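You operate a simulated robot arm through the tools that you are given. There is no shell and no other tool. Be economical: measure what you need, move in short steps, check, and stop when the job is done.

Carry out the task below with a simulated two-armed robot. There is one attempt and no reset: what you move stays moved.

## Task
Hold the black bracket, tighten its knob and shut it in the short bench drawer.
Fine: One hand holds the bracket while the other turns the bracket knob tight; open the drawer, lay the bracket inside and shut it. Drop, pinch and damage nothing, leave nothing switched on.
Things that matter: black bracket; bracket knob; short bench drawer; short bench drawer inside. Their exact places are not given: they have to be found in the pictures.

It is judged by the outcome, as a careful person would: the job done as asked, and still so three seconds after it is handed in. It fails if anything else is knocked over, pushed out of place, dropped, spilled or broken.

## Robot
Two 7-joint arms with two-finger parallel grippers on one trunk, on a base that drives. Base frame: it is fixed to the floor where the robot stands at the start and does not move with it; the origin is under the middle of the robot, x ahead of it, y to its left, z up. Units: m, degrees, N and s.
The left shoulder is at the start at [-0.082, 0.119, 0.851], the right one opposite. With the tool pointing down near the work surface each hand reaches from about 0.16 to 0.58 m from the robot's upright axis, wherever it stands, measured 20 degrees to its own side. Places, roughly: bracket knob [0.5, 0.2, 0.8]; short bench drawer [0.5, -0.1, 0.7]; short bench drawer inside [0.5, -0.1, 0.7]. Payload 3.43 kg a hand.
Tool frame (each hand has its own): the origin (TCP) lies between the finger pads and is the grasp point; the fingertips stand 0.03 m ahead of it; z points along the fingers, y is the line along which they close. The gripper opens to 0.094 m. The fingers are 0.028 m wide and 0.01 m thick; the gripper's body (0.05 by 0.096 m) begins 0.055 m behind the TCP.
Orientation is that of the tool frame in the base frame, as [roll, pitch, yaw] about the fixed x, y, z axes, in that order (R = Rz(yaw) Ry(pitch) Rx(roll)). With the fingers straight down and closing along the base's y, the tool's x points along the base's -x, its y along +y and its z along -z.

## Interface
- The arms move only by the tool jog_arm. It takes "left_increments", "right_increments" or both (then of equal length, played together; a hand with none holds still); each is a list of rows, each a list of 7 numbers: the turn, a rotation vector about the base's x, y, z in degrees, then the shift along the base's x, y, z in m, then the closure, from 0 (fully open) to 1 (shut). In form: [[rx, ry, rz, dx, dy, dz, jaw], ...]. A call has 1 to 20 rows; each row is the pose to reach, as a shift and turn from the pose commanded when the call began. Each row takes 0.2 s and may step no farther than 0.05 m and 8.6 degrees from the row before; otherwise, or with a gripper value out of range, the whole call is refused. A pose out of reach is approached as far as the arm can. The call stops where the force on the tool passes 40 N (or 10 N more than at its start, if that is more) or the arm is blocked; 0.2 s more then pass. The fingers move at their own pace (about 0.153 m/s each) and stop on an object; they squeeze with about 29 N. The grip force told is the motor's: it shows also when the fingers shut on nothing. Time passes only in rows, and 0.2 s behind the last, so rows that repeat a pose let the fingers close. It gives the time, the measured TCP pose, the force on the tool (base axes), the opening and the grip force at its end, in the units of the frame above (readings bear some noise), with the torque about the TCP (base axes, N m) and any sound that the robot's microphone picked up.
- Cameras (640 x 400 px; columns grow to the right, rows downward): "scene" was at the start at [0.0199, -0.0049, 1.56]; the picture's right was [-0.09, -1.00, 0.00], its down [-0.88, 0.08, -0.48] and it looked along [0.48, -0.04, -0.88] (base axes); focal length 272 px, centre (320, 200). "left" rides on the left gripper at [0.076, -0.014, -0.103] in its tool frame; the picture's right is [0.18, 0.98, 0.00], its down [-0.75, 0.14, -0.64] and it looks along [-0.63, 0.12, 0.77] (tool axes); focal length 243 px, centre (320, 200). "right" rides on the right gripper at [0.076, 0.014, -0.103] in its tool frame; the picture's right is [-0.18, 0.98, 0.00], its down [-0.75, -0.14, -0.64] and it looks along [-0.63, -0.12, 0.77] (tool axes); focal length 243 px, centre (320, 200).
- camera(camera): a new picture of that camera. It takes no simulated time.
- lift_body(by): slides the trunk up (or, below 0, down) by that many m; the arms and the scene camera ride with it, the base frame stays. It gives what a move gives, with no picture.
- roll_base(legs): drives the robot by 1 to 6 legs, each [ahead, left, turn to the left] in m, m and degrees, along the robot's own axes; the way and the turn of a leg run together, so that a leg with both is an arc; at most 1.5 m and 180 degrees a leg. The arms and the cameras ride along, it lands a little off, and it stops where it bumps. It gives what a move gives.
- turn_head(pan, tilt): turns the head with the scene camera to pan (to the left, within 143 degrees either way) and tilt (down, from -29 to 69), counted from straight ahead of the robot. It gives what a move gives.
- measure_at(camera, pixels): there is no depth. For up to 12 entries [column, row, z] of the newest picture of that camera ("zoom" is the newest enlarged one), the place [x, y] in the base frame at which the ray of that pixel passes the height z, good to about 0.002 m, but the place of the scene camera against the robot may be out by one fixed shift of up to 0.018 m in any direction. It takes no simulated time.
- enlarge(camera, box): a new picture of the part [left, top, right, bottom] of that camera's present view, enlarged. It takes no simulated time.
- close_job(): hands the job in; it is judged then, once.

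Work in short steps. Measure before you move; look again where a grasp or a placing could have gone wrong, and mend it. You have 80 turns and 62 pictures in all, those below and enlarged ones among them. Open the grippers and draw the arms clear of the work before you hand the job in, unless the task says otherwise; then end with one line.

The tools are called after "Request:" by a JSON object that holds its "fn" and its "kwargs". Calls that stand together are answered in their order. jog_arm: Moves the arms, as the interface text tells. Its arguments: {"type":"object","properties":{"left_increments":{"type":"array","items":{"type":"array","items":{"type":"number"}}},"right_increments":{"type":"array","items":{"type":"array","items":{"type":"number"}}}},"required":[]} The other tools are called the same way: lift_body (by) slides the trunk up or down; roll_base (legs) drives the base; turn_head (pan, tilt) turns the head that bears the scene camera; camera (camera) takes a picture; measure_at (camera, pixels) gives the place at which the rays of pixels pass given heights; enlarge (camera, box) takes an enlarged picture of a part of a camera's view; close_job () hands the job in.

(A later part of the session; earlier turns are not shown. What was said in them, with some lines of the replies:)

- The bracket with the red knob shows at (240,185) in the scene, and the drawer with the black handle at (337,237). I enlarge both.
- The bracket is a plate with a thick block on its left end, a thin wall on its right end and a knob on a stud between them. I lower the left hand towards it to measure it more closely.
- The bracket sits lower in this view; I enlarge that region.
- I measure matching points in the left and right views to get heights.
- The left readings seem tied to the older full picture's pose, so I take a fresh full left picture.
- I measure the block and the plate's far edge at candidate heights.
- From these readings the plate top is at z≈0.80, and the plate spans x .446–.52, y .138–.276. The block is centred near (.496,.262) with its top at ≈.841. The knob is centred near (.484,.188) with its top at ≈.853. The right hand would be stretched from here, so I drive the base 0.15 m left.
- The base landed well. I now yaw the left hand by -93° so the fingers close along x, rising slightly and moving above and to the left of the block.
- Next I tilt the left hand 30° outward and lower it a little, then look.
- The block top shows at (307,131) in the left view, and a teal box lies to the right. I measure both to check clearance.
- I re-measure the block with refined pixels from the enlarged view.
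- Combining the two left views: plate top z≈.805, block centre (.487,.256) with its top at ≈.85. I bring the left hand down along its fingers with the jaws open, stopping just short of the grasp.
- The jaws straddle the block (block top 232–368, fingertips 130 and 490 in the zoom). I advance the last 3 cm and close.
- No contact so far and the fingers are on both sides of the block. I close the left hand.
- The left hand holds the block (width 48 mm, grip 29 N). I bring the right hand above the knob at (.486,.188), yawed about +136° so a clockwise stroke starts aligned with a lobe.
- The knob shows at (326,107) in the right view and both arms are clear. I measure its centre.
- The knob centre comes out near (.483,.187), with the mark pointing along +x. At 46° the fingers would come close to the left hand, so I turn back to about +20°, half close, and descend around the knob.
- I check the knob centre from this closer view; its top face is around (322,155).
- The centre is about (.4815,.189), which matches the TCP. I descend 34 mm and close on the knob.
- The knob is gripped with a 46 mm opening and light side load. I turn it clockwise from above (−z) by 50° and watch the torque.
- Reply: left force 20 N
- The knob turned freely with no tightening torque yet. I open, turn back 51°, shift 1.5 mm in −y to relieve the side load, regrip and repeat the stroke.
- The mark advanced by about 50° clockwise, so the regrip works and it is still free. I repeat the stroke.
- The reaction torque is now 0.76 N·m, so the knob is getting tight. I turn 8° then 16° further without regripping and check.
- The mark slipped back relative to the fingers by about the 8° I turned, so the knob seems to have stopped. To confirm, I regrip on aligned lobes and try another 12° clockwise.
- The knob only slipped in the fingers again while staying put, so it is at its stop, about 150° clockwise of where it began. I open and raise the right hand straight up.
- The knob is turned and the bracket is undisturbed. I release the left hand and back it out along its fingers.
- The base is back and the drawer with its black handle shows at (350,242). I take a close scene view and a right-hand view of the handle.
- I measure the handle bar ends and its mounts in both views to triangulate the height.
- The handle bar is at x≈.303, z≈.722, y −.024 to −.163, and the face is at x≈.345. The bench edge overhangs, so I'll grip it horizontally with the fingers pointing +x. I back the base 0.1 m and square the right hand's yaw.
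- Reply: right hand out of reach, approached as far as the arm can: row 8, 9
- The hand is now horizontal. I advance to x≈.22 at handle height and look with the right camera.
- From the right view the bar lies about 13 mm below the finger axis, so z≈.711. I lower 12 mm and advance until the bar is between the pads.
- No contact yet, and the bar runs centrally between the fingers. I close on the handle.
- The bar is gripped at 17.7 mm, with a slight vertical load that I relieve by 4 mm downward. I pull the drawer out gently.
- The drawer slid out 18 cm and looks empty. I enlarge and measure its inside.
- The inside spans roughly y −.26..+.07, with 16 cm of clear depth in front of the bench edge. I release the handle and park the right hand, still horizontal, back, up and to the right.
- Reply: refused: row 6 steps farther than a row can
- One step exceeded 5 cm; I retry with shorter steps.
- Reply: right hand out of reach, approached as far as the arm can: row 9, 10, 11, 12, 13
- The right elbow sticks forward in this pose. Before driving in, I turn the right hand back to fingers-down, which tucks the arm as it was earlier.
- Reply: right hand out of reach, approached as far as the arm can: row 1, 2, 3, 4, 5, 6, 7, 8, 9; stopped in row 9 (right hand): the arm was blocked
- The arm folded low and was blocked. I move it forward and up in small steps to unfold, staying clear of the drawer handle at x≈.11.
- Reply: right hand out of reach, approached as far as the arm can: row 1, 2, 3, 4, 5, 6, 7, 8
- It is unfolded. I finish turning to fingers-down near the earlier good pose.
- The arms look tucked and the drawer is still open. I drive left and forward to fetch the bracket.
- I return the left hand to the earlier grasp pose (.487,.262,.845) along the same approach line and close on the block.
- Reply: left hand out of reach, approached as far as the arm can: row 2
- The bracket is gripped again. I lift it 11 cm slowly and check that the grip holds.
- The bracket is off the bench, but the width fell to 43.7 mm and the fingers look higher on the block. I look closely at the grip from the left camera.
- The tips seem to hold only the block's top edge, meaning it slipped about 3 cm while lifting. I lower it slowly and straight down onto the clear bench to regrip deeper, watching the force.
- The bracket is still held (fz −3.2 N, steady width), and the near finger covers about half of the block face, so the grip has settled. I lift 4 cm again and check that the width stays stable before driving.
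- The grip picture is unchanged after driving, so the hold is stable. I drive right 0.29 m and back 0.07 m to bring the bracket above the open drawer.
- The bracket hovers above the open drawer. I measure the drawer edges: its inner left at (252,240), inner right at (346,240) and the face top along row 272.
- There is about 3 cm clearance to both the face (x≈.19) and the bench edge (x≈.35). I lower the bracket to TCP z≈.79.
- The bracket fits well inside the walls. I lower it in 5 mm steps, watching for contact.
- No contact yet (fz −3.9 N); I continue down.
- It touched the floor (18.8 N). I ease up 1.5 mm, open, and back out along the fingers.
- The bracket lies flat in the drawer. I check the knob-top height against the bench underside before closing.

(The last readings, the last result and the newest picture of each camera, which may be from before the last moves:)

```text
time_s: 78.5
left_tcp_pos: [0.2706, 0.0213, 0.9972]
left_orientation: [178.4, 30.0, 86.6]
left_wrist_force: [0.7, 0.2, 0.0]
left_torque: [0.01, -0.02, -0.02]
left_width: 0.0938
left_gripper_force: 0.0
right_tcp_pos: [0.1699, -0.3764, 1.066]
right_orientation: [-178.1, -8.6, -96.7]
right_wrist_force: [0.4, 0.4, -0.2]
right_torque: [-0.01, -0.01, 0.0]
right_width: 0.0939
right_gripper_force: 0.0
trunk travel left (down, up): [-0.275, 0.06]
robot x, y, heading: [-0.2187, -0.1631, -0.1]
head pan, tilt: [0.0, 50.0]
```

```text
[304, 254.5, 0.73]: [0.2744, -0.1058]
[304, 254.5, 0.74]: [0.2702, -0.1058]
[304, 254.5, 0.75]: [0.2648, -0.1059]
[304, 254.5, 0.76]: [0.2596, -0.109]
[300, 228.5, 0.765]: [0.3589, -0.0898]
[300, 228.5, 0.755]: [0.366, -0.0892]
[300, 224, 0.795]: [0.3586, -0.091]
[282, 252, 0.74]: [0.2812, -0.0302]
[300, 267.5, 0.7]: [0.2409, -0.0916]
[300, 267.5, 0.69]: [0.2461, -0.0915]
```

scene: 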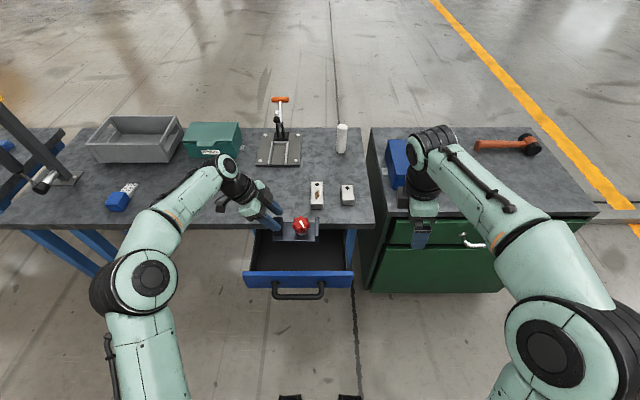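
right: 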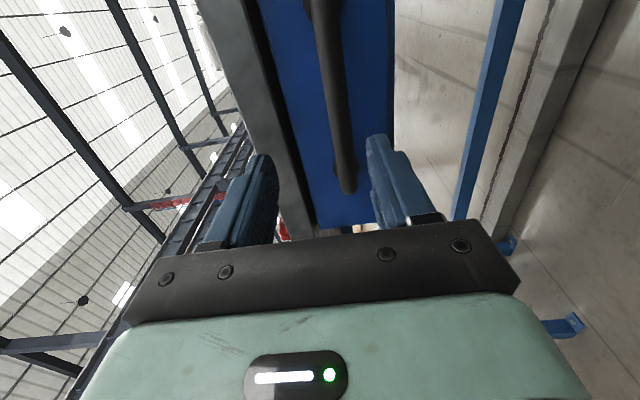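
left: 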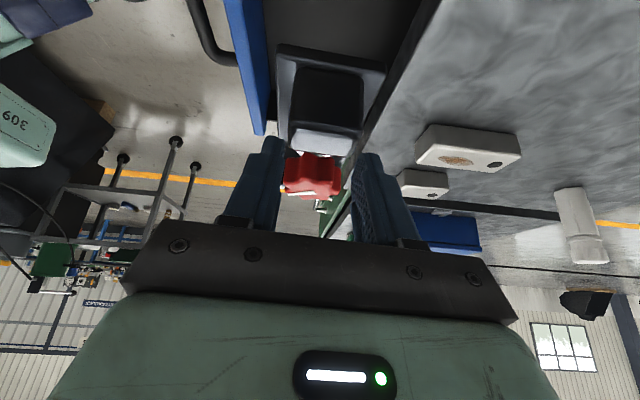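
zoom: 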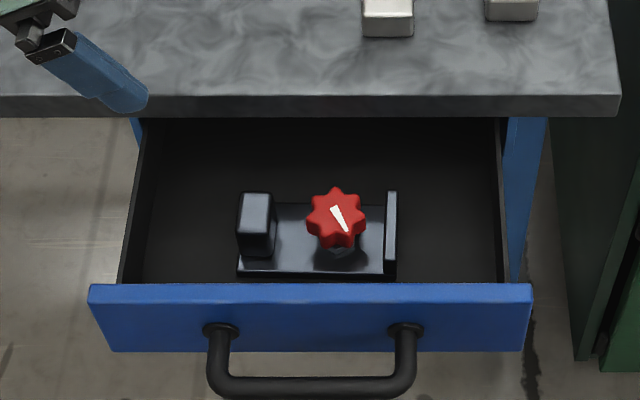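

The knob top is at about z .73, well under the bench underside at .765. I move the left hand aside and level the right hand.

Request:
{"fn": "jog_arm", "kwargs": {"left_increments": [[0, 0, 0, 0, 0.03, 0.01, 0], [0, 0, 0, -0.01, 0.06, 0.02, 0], [0, 0, 0, -0.02, 0.09, 0.02, 0], [0, 0, 0, -0.03, 0.12, 0.02, 0], [0, 0, 0, -0.04, 0.15, 0.02, 0]], "right_increments": [[4, 0, 0, 0, 0, 0, 0.5], [8.5, 0, 0, 0, 0, 0, 1], [8.5, 0, 0, 0, 0, 0, 1], [8.5, 0, 0, 0, 0, 0, 1], [8.5, 0, 0, 0, 0, 0, 1]]}}

Request:
{"fn": "jog_arm", "kwargs": {"right_increments": [[0, 0, -8, -0.02, 0.02, 0, 1], [0, 0, -16, -0.04, 0.045, 0, 1], [0, 0, -24, -0.06, 0.07, 0, 1], [0, 0, -32, -0.08, 0.1, 0, 1], [0, 0, -40, -0.1, 0.13, 0, 1], [0, 0, -48, -0.12, 0.16, 0, 1], [0, 0, -56, -0.12, 0.2, 0, 1], [0, 0, -64, -0.12, 0.24, -0.01, 1], [0, 0, -72, -0.12, 0.28, -0.03, 1], [0, 0, -80, -0.12, 0.283, -0.06, 1], [0, 0, -83.5, -0.12, 0.283, -0.1, 1], [0, 0, -83.5, -0.12, 0.283, -0.14, 1], [0, 0, -83.5, -0.12, 0.283, -0.18, 1], [0, 0, -83.5, -0.12, 0.283, -0.18, 1]]}}

Request:
{"fn": "camera", "kwargs": {"camera": "scene"}}

```text
time_s: 79.8
left_tcp_pos: [0.2301, 0.1712, 1.0169]
left_orientation: [178.4, 30.0, 86.4]
left_wrist_force: [0.3, -0.1, 0.3]
left_torque: [0.02, -0.01, -0.03]
left_width: 0.0943
left_gripper_force: 0.0
right_tcp_pos: [0.169, -0.3755, 1.0663]
right_orientation: [-179.0, -0.2, -96.6]
right_wrist_force: [0.1, 0.6, -0.5]
right_torque: [0.03, 0.02, 0.02]
right_width: 0.0
right_gripper_force: 28.2
trunk travel left (down, up): [-0.275, 0.06]
robot x, y, heading: [-0.217, -0.1621, -0.1]
head pan, tilt: [0.0, 50.0]
```

```text
time_s: 82.8
left_tcp_pos: [0.2304, 0.17, 1.0177]
left_orientation: [178.3, 29.8, 86.5]
left_wrist_force: [-0.1, 0.6, 0.2]
left_torque: [0.01, -0.01, 0.0]
left_width: 0.0942
left_gripper_force: 0.0
right_tcp_pos: [0.0499, -0.0947, 0.885]
right_orientation: [-179.0, -0.1, -180.0]
right_wrist_force: [-0.2, 0.4, -0.4]
right_torque: [-0.03, 0.02, 0.0]
right_width: 0.0001
right_gripper_force: 28.5
trunk travel left (down, up): [-0.275, 0.06]
robot x, y, heading: [-0.2158, -0.1606, 0.1]
head pan, tilt: [0.0, 50.0]
```

```text
6 pictures are left
```

scene: 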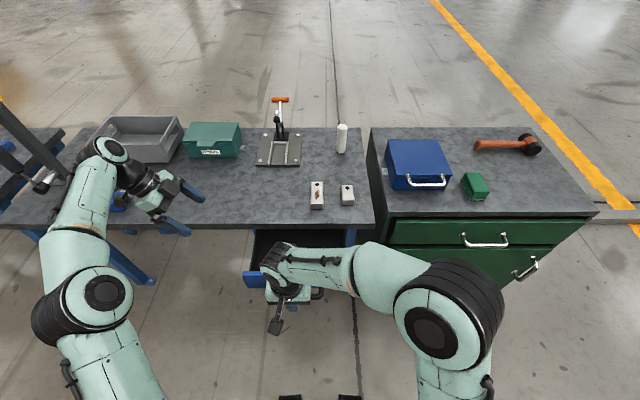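

The right hand is in front of the drawer with its fist closed. I lower it to handle height, then push slowly forward on the bar's middle.

Request:
{"fn": "jog_arm", "kwargs": {"right_increments": [[0, 0, 0, 0, 0, -0.04, 1], [0, 0, 0, 0, 0, -0.08, 1], [0, 0, 0, 0, 0, -0.12, 1], [0, 0, 0, 0, 0, -0.165, 1], [0, 0, 0, 0.01, 0, -0.17, 1], [0, 0, 0, 0.025, 0, -0.17, 1], [0, 0, 0, 0.04, 0, -0.17, 1], [0, 0, 0, 0.055, 0, -0.17, 1], [0, 0, 0, 0.07, 0, -0.17, 1], [0, 0, 0, 0.07, 0, -0.17, 1]]}}

```text
time_s: 85.0
left_tcp_pos: [0.2309, 0.1706, 1.0174]
left_orientation: [178.2, 30.0, 86.5]
left_wrist_force: [0.4, 0.3, 0.2]
left_torque: [0.0, 0.0, -0.04]
left_width: 0.0937
left_gripper_force: 0.0
right_tcp_pos: [0.1195, -0.0932, 0.715]
right_orientation: [-178.9, -0.1, 179.9]
right_wrist_force: [-0.4, -0.3, -0.9]
right_torque: [0.0, 0.0, 0.03]
right_width: 0.0003
right_gripper_force: 29.1
trunk travel left (down, up): [-0.275, 0.06]
robot x, y, heading: [-0.2182, -0.161, -0.1]
head pan, tilt: [0.0, 50.0]
```

I check with one picture that the fist is pushing the bar and not passing over it.

Request:
{"fn": "camera", "kwargs": {"camera": "right"}}

```text
5 pictures are left
```

right: 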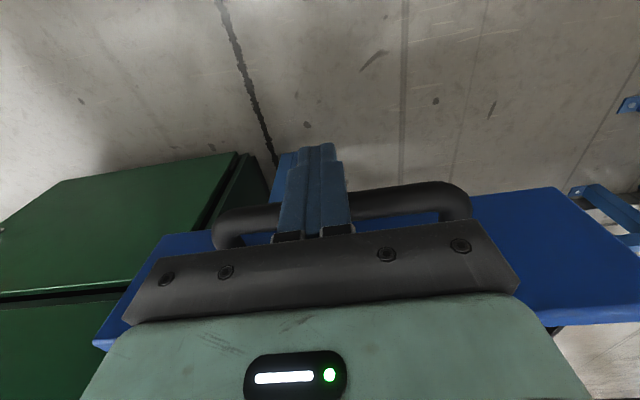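

The fist is against the front of the bar. I keep pushing, slowly, to just short of closed.

Request:
{"fn": "jog_arm", "kwargs": {"right_increments": [[0, 0, 0, 0.015, 0, 0, 1], [0, 0, 0, 0.03, 0, 0, 1], [0, 0, 0, 0.045, 0, 0, 1], [0, 0, 0, 0.06, 0, 0, 1], [0, 0, 0, 0.075, 0, 0, 1], [0, 0, 0, 0.09, 0, 0, 1], [0, 0, 0, 0.105, 0, 0, 1], [0, 0, 0, 0.12, 0, 0, 1], [0, 0, 0, 0.135, 0, 0, 1], [0, 0, 0, 0.145, 0, 0, 1]]}}

Request:
{"fn": "jog_arm", "kwargs": {"right_increments": [[0, 0, 0, 0.004, 0, 0, 1], [0, 0, 0, 0.008, 0, 0, 1], [0, 0, 0, 0.012, 0, 0, 1], [0, 0, 0, 0.016, 0, 0, 1], [0, 0, 0, 0.02, 0, 0, 1]]}}

```text
time_s: 87.2
left_tcp_pos: [0.231, 0.1705, 1.0173]
left_orientation: [178.3, 29.9, 86.6]
left_wrist_force: [0.2, 0.2, 0.6]
left_torque: [0.02, 0.02, -0.01]
left_width: 0.0939
left_gripper_force: 0.0
right_tcp_pos: [0.2641, -0.0929, 0.7153]
right_orientation: [-179.1, -0.2, 179.9]
right_wrist_force: [-0.4, 1.1, 0.8]
right_torque: [0.02, 0.0, -0.02]
right_width: 0.0
right_gripper_force: 29.0
trunk travel left (down, up): [-0.275, 0.06]
robot x, y, heading: [-0.2174, -0.1594, -0.2]
head pan, tilt: [0.0, 50.0]
```

```text
time_s: 88.3
left_tcp_pos: [0.2306, 0.171, 1.0182]
left_orientation: [178.3, 29.9, 86.5]
left_wrist_force: [-0.2, 0.4, -0.8]
left_torque: [-0.02, 0.01, 0.02]
left_width: 0.094
left_gripper_force: 0.0
right_tcp_pos: [0.2857, -0.0914, 0.7162]
right_orientation: [-179.0, -0.1, 179.9]
right_wrist_force: [-1.0, 0.1, -0.8]
right_torque: [0.01, 0.01, 0.0]
right_width: 0.0
right_gripper_force: 29.0
trunk travel left (down, up): [-0.275, 0.06]
robot x, y, heading: [-0.2199, -0.1585, -0.0]
head pan, tilt: [0.0, 50.0]
```

No stop reached yet at x=.286. I push on in 4 mm steps.

Request:
{"fn": "jog_arm", "kwargs": {"right_increments": [[0, 0, 0, 0.004, 0, 0, 1], [0, 0, 0, 0.008, 0, 0, 1], [0, 0, 0, 0.012, 0, 0, 1]]}}

Request:
{"fn": "camera", "kwargs": {"camera": "scene"}}

```text
time_s: 89.2
left_tcp_pos: [0.229, 0.1711, 1.018]
left_orientation: [178.2, 29.9, 86.5]
left_wrist_force: [0.4, -0.4, 0.0]
left_torque: [0.0, -0.01, -0.01]
left_width: 0.0943
left_gripper_force: 0.1
right_tcp_pos: [0.2859, -0.0917, 0.7165]
right_orientation: [-179.1, -0.5, 179.9]
right_wrist_force: [-27.4, 5.6, 1.0]
right_torque: [0.0, 0.19, 0.05]
right_width: 0.0
right_gripper_force: 29.4
right hand out of reach, approached as far as the arm can: row 2, 3
trunk travel left (down, up): [-0.275, 0.06]
robot x, y, heading: [-0.2194, -0.1603, -0.2]
head pan, tilt: [0.0, 50.0]
```

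```text
4 pictures are left
```

scene: 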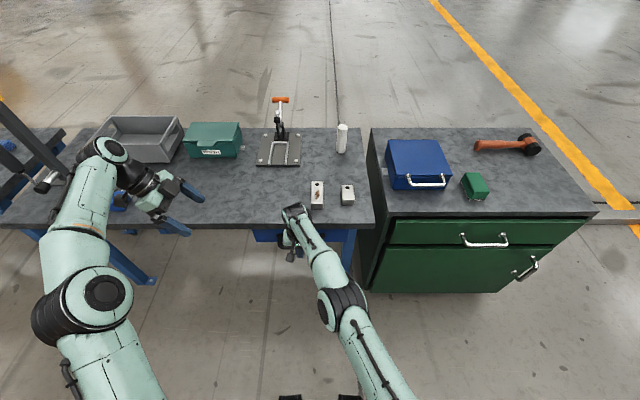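

The drawer stopped firmly (27 N) at about its original closed position. I back the right hand off, raise it and check.

Request:
{"fn": "jog_arm", "kwargs": {"right_increments": [[0, 0, 0, -0.03, 0, 0, 1], [0, 0, 0, -0.07, 0, 0, 1], [0, 0, 0, -0.11, -0.01, 0, 0.5], [0, 0, 0, -0.14, -0.03, 0.03, 0], [0, 0, 0, -0.15, -0.06, 0.07, 0], [0, 0, 0, -0.15, -0.09, 0.11, 0], [0, 0, 0, -0.15, -0.12, 0.15, 0], [0, 0, 0, -0.15, -0.15, 0.19, 0], [0, 0, 0, -0.15, -0.18, 0.22, 0], [0, 0, 0, -0.15, -0.21, 0.25, 0], [0, 0, 0, -0.15, -0.24, 0.28, 0]]}}

Request:
{"fn": "camera", "kwargs": {"camera": "scene"}}

Request:
{"fn": "enlarge", "kwargs": {"camera": "scene", "box": [220, 200, 380, 300]}}

```text
refused: row 5 steps farther than a row can; nothing moved
```

```text
3 pictures are left
```

scene: 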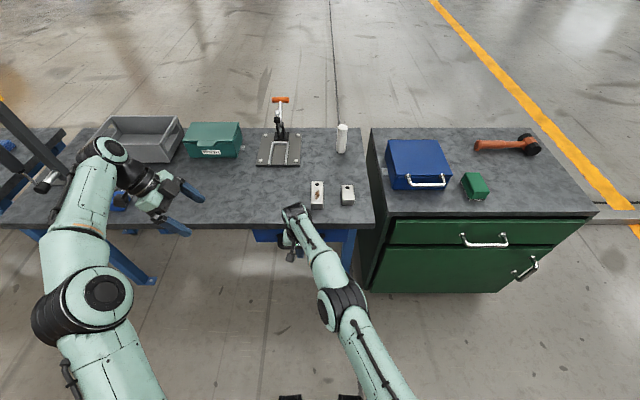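

```text
4.00 times, centred on (300, 250) of scene
```

zoom: 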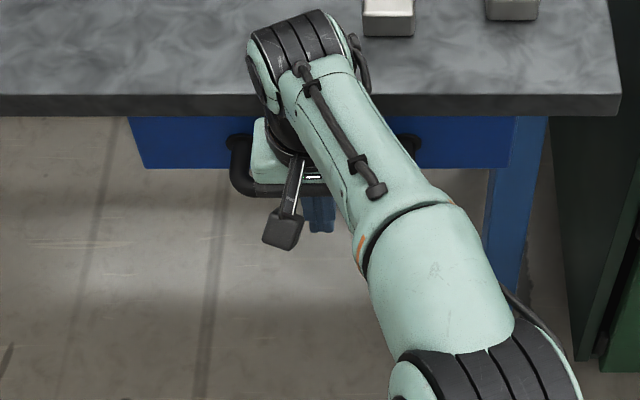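

One step was too long, but the picture shows the drawer flush. I retry the retreat with shorter steps.

Request:
{"fn": "jog_arm", "kwargs": {"right_increments": [[0, 0, 0, -0.03, 0, 0, 1], [0, 0, 0, -0.07, 0, 0, 1], [0, 0, 0, -0.11, 0, 0, 1], [0, 0, 0, -0.13, -0.01, 0.03, 0.5], [0, 0, 0, -0.14, -0.02, 0.07, 0], [0, 0, 0, -0.14, -0.04, 0.11, 0], [0, 0, 0, -0.14, -0.06, 0.15, 0], [0, 0, 0, -0.14, -0.08, 0.19, 0], [0, 0, 0, -0.14, -0.11, 0.22, 0], [0, 0, 0, -0.14, -0.14, 0.25, 0], [0, 0, 0, -0.14, -0.17, 0.28, 0]]}}

Request:
{"fn": "camera", "kwargs": {"camera": "scene"}}

```text
time_s: 89.5
left_tcp_pos: [0.2306, 0.1705, 1.017]
left_orientation: [178.3, 29.9, 86.6]
left_wrist_force: [0.1, 0.4, -0.3]
left_torque: [0.01, 0.04, 0.02]
left_width: 0.0941
left_gripper_force: 0.1
right_tcp_pos: [0.2851, -0.0915, 0.7203]
right_orientation: [-179.2, 0.1, 179.7]
right_wrist_force: [-10.6, 0.4, 11.6]
right_torque: [0.05, 0.1, 0.07]
right_width: 0.0
right_gripper_force: 28.9
trunk travel left (down, up): [-0.275, 0.06]
robot x, y, heading: [-0.2206, -0.1608, 0.2]
head pan, tilt: [0.0, 50.0]
stopped in row 1 (right hand): the force on the tool passed its limit at 52 N (the readings are from after the stop); the commanded pose is now the measured one
```

```text
1 pictures are left
```

scene: 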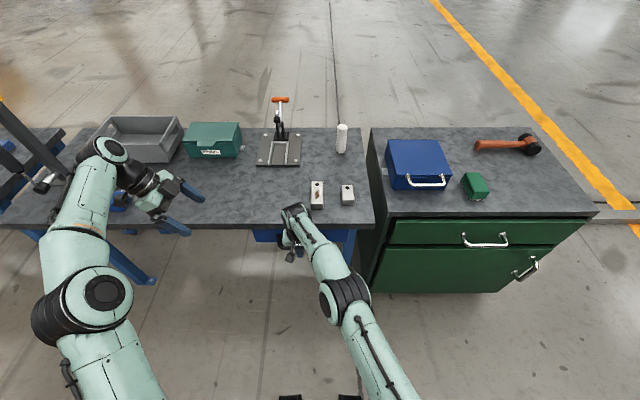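

The arm is near its reach limit there and pressed on the bar when it started back. I draw the whole robot straight back with the base instead.

Request:
{"fn": "roll_base", "kwargs": {"legs": [[-0.12, 0, 0]]}}

```text
time_s: 90.7
left_tcp_pos: [0.1112, 0.171, 1.0179]
left_orientation: [178.3, 29.9, 86.4]
left_wrist_force: [0.0, 1.0, -0.2]
left_torque: [-0.01, -0.04, 0.03]
left_width: 0.094
left_gripper_force: 0.0
right_tcp_pos: [0.1669, -0.0935, 0.7197]
right_orientation: [-179.3, 0.3, 179.5]
right_wrist_force: [-0.3, -0.3, -0.2]
right_torque: [-0.04, 0.0, -0.02]
right_width: 0.0
right_gripper_force: 28.9
trunk travel left (down, up): [-0.275, 0.06]
robot x, y, heading: [-0.3394, -0.1586, -0.1]
head pan, tilt: [0.0, 50.0]
```

The hand is free with no force on it. I raise it, open it, and take a last look.

Request:
{"fn": "jog_arm", "kwargs": {"right_increments": [[0, 0, 0, -0.02, 0, 0.02, 1], [0, 0, 0, -0.03, 0, 0.05, 0.6], [0, 0, 0, -0.04, -0.01, 0.09, 0.3], [0, 0, 0, -0.05, -0.03, 0.13, 0], [0, 0, 0, -0.05, -0.05, 0.17, 0], [0, 0, 0, -0.05, -0.07, 0.21, 0], [0, 0, 0, -0.05, -0.1, 0.24, 0], [0, 0, 0, -0.05, -0.13, 0.27, 0], [0, 0, 0, -0.05, -0.16, 0.3, 0]]}}

Request:
{"fn": "camera", "kwargs": {"camera": "scene"}}

Request:
{"fn": "measure_at", "kwargs": {"camera": "scene", "pixels": [[300, 230, 0.71], [300, 235, 0.71], [300, 240, 0.71], [300, 245, 0.71], [300, 250, 0.71]]}}

```text
time_s: 92.7
left_tcp_pos: [0.1122, 0.1695, 1.018]
left_orientation: [178.3, 29.8, 86.3]
left_wrist_force: [-0.8, -0.3, 1.3]
left_torque: [-0.01, 0.0, 0.03]
left_width: 0.0939
left_gripper_force: 0.1
right_tcp_pos: [0.1169, -0.255, 1.0212]
right_orientation: [-179.3, 0.3, 179.5]
right_wrist_force: [0.5, -0.3, 0.4]
right_torque: [0.01, -0.01, 0.02]
right_width: 0.0939
right_gripper_force: 0.0
trunk travel left (down, up): [-0.275, 0.06]
robot x, y, heading: [-0.3376, -0.1582, 0.2]
head pan, tilt: [0.0, 50.0]
```

```text
0 pictures are left
```

scene: 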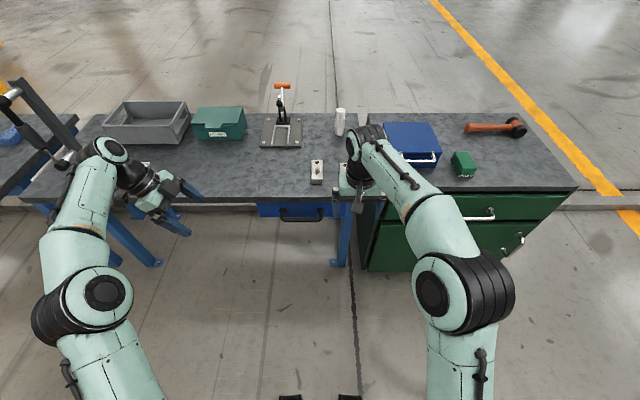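

```text
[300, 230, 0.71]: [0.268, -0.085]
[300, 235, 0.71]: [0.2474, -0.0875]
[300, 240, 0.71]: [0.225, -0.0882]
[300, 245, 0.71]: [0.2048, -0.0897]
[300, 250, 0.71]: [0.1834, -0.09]
```

The handle bar, at row ≈218, measures x≈.31, which is its original closed position. Both hands are open and clear, so I hand the job in.

Request:
{"fn": "close_job", "kwargs": {}}

```text
The job is handed in.
```

The bracket's knob is tight, turned about 150° clockwise to a firm stop, and the bracket is shut in the short bench drawer. It slipped slightly in the grip when first lifted but was not dropped. Both hands are open and clear.
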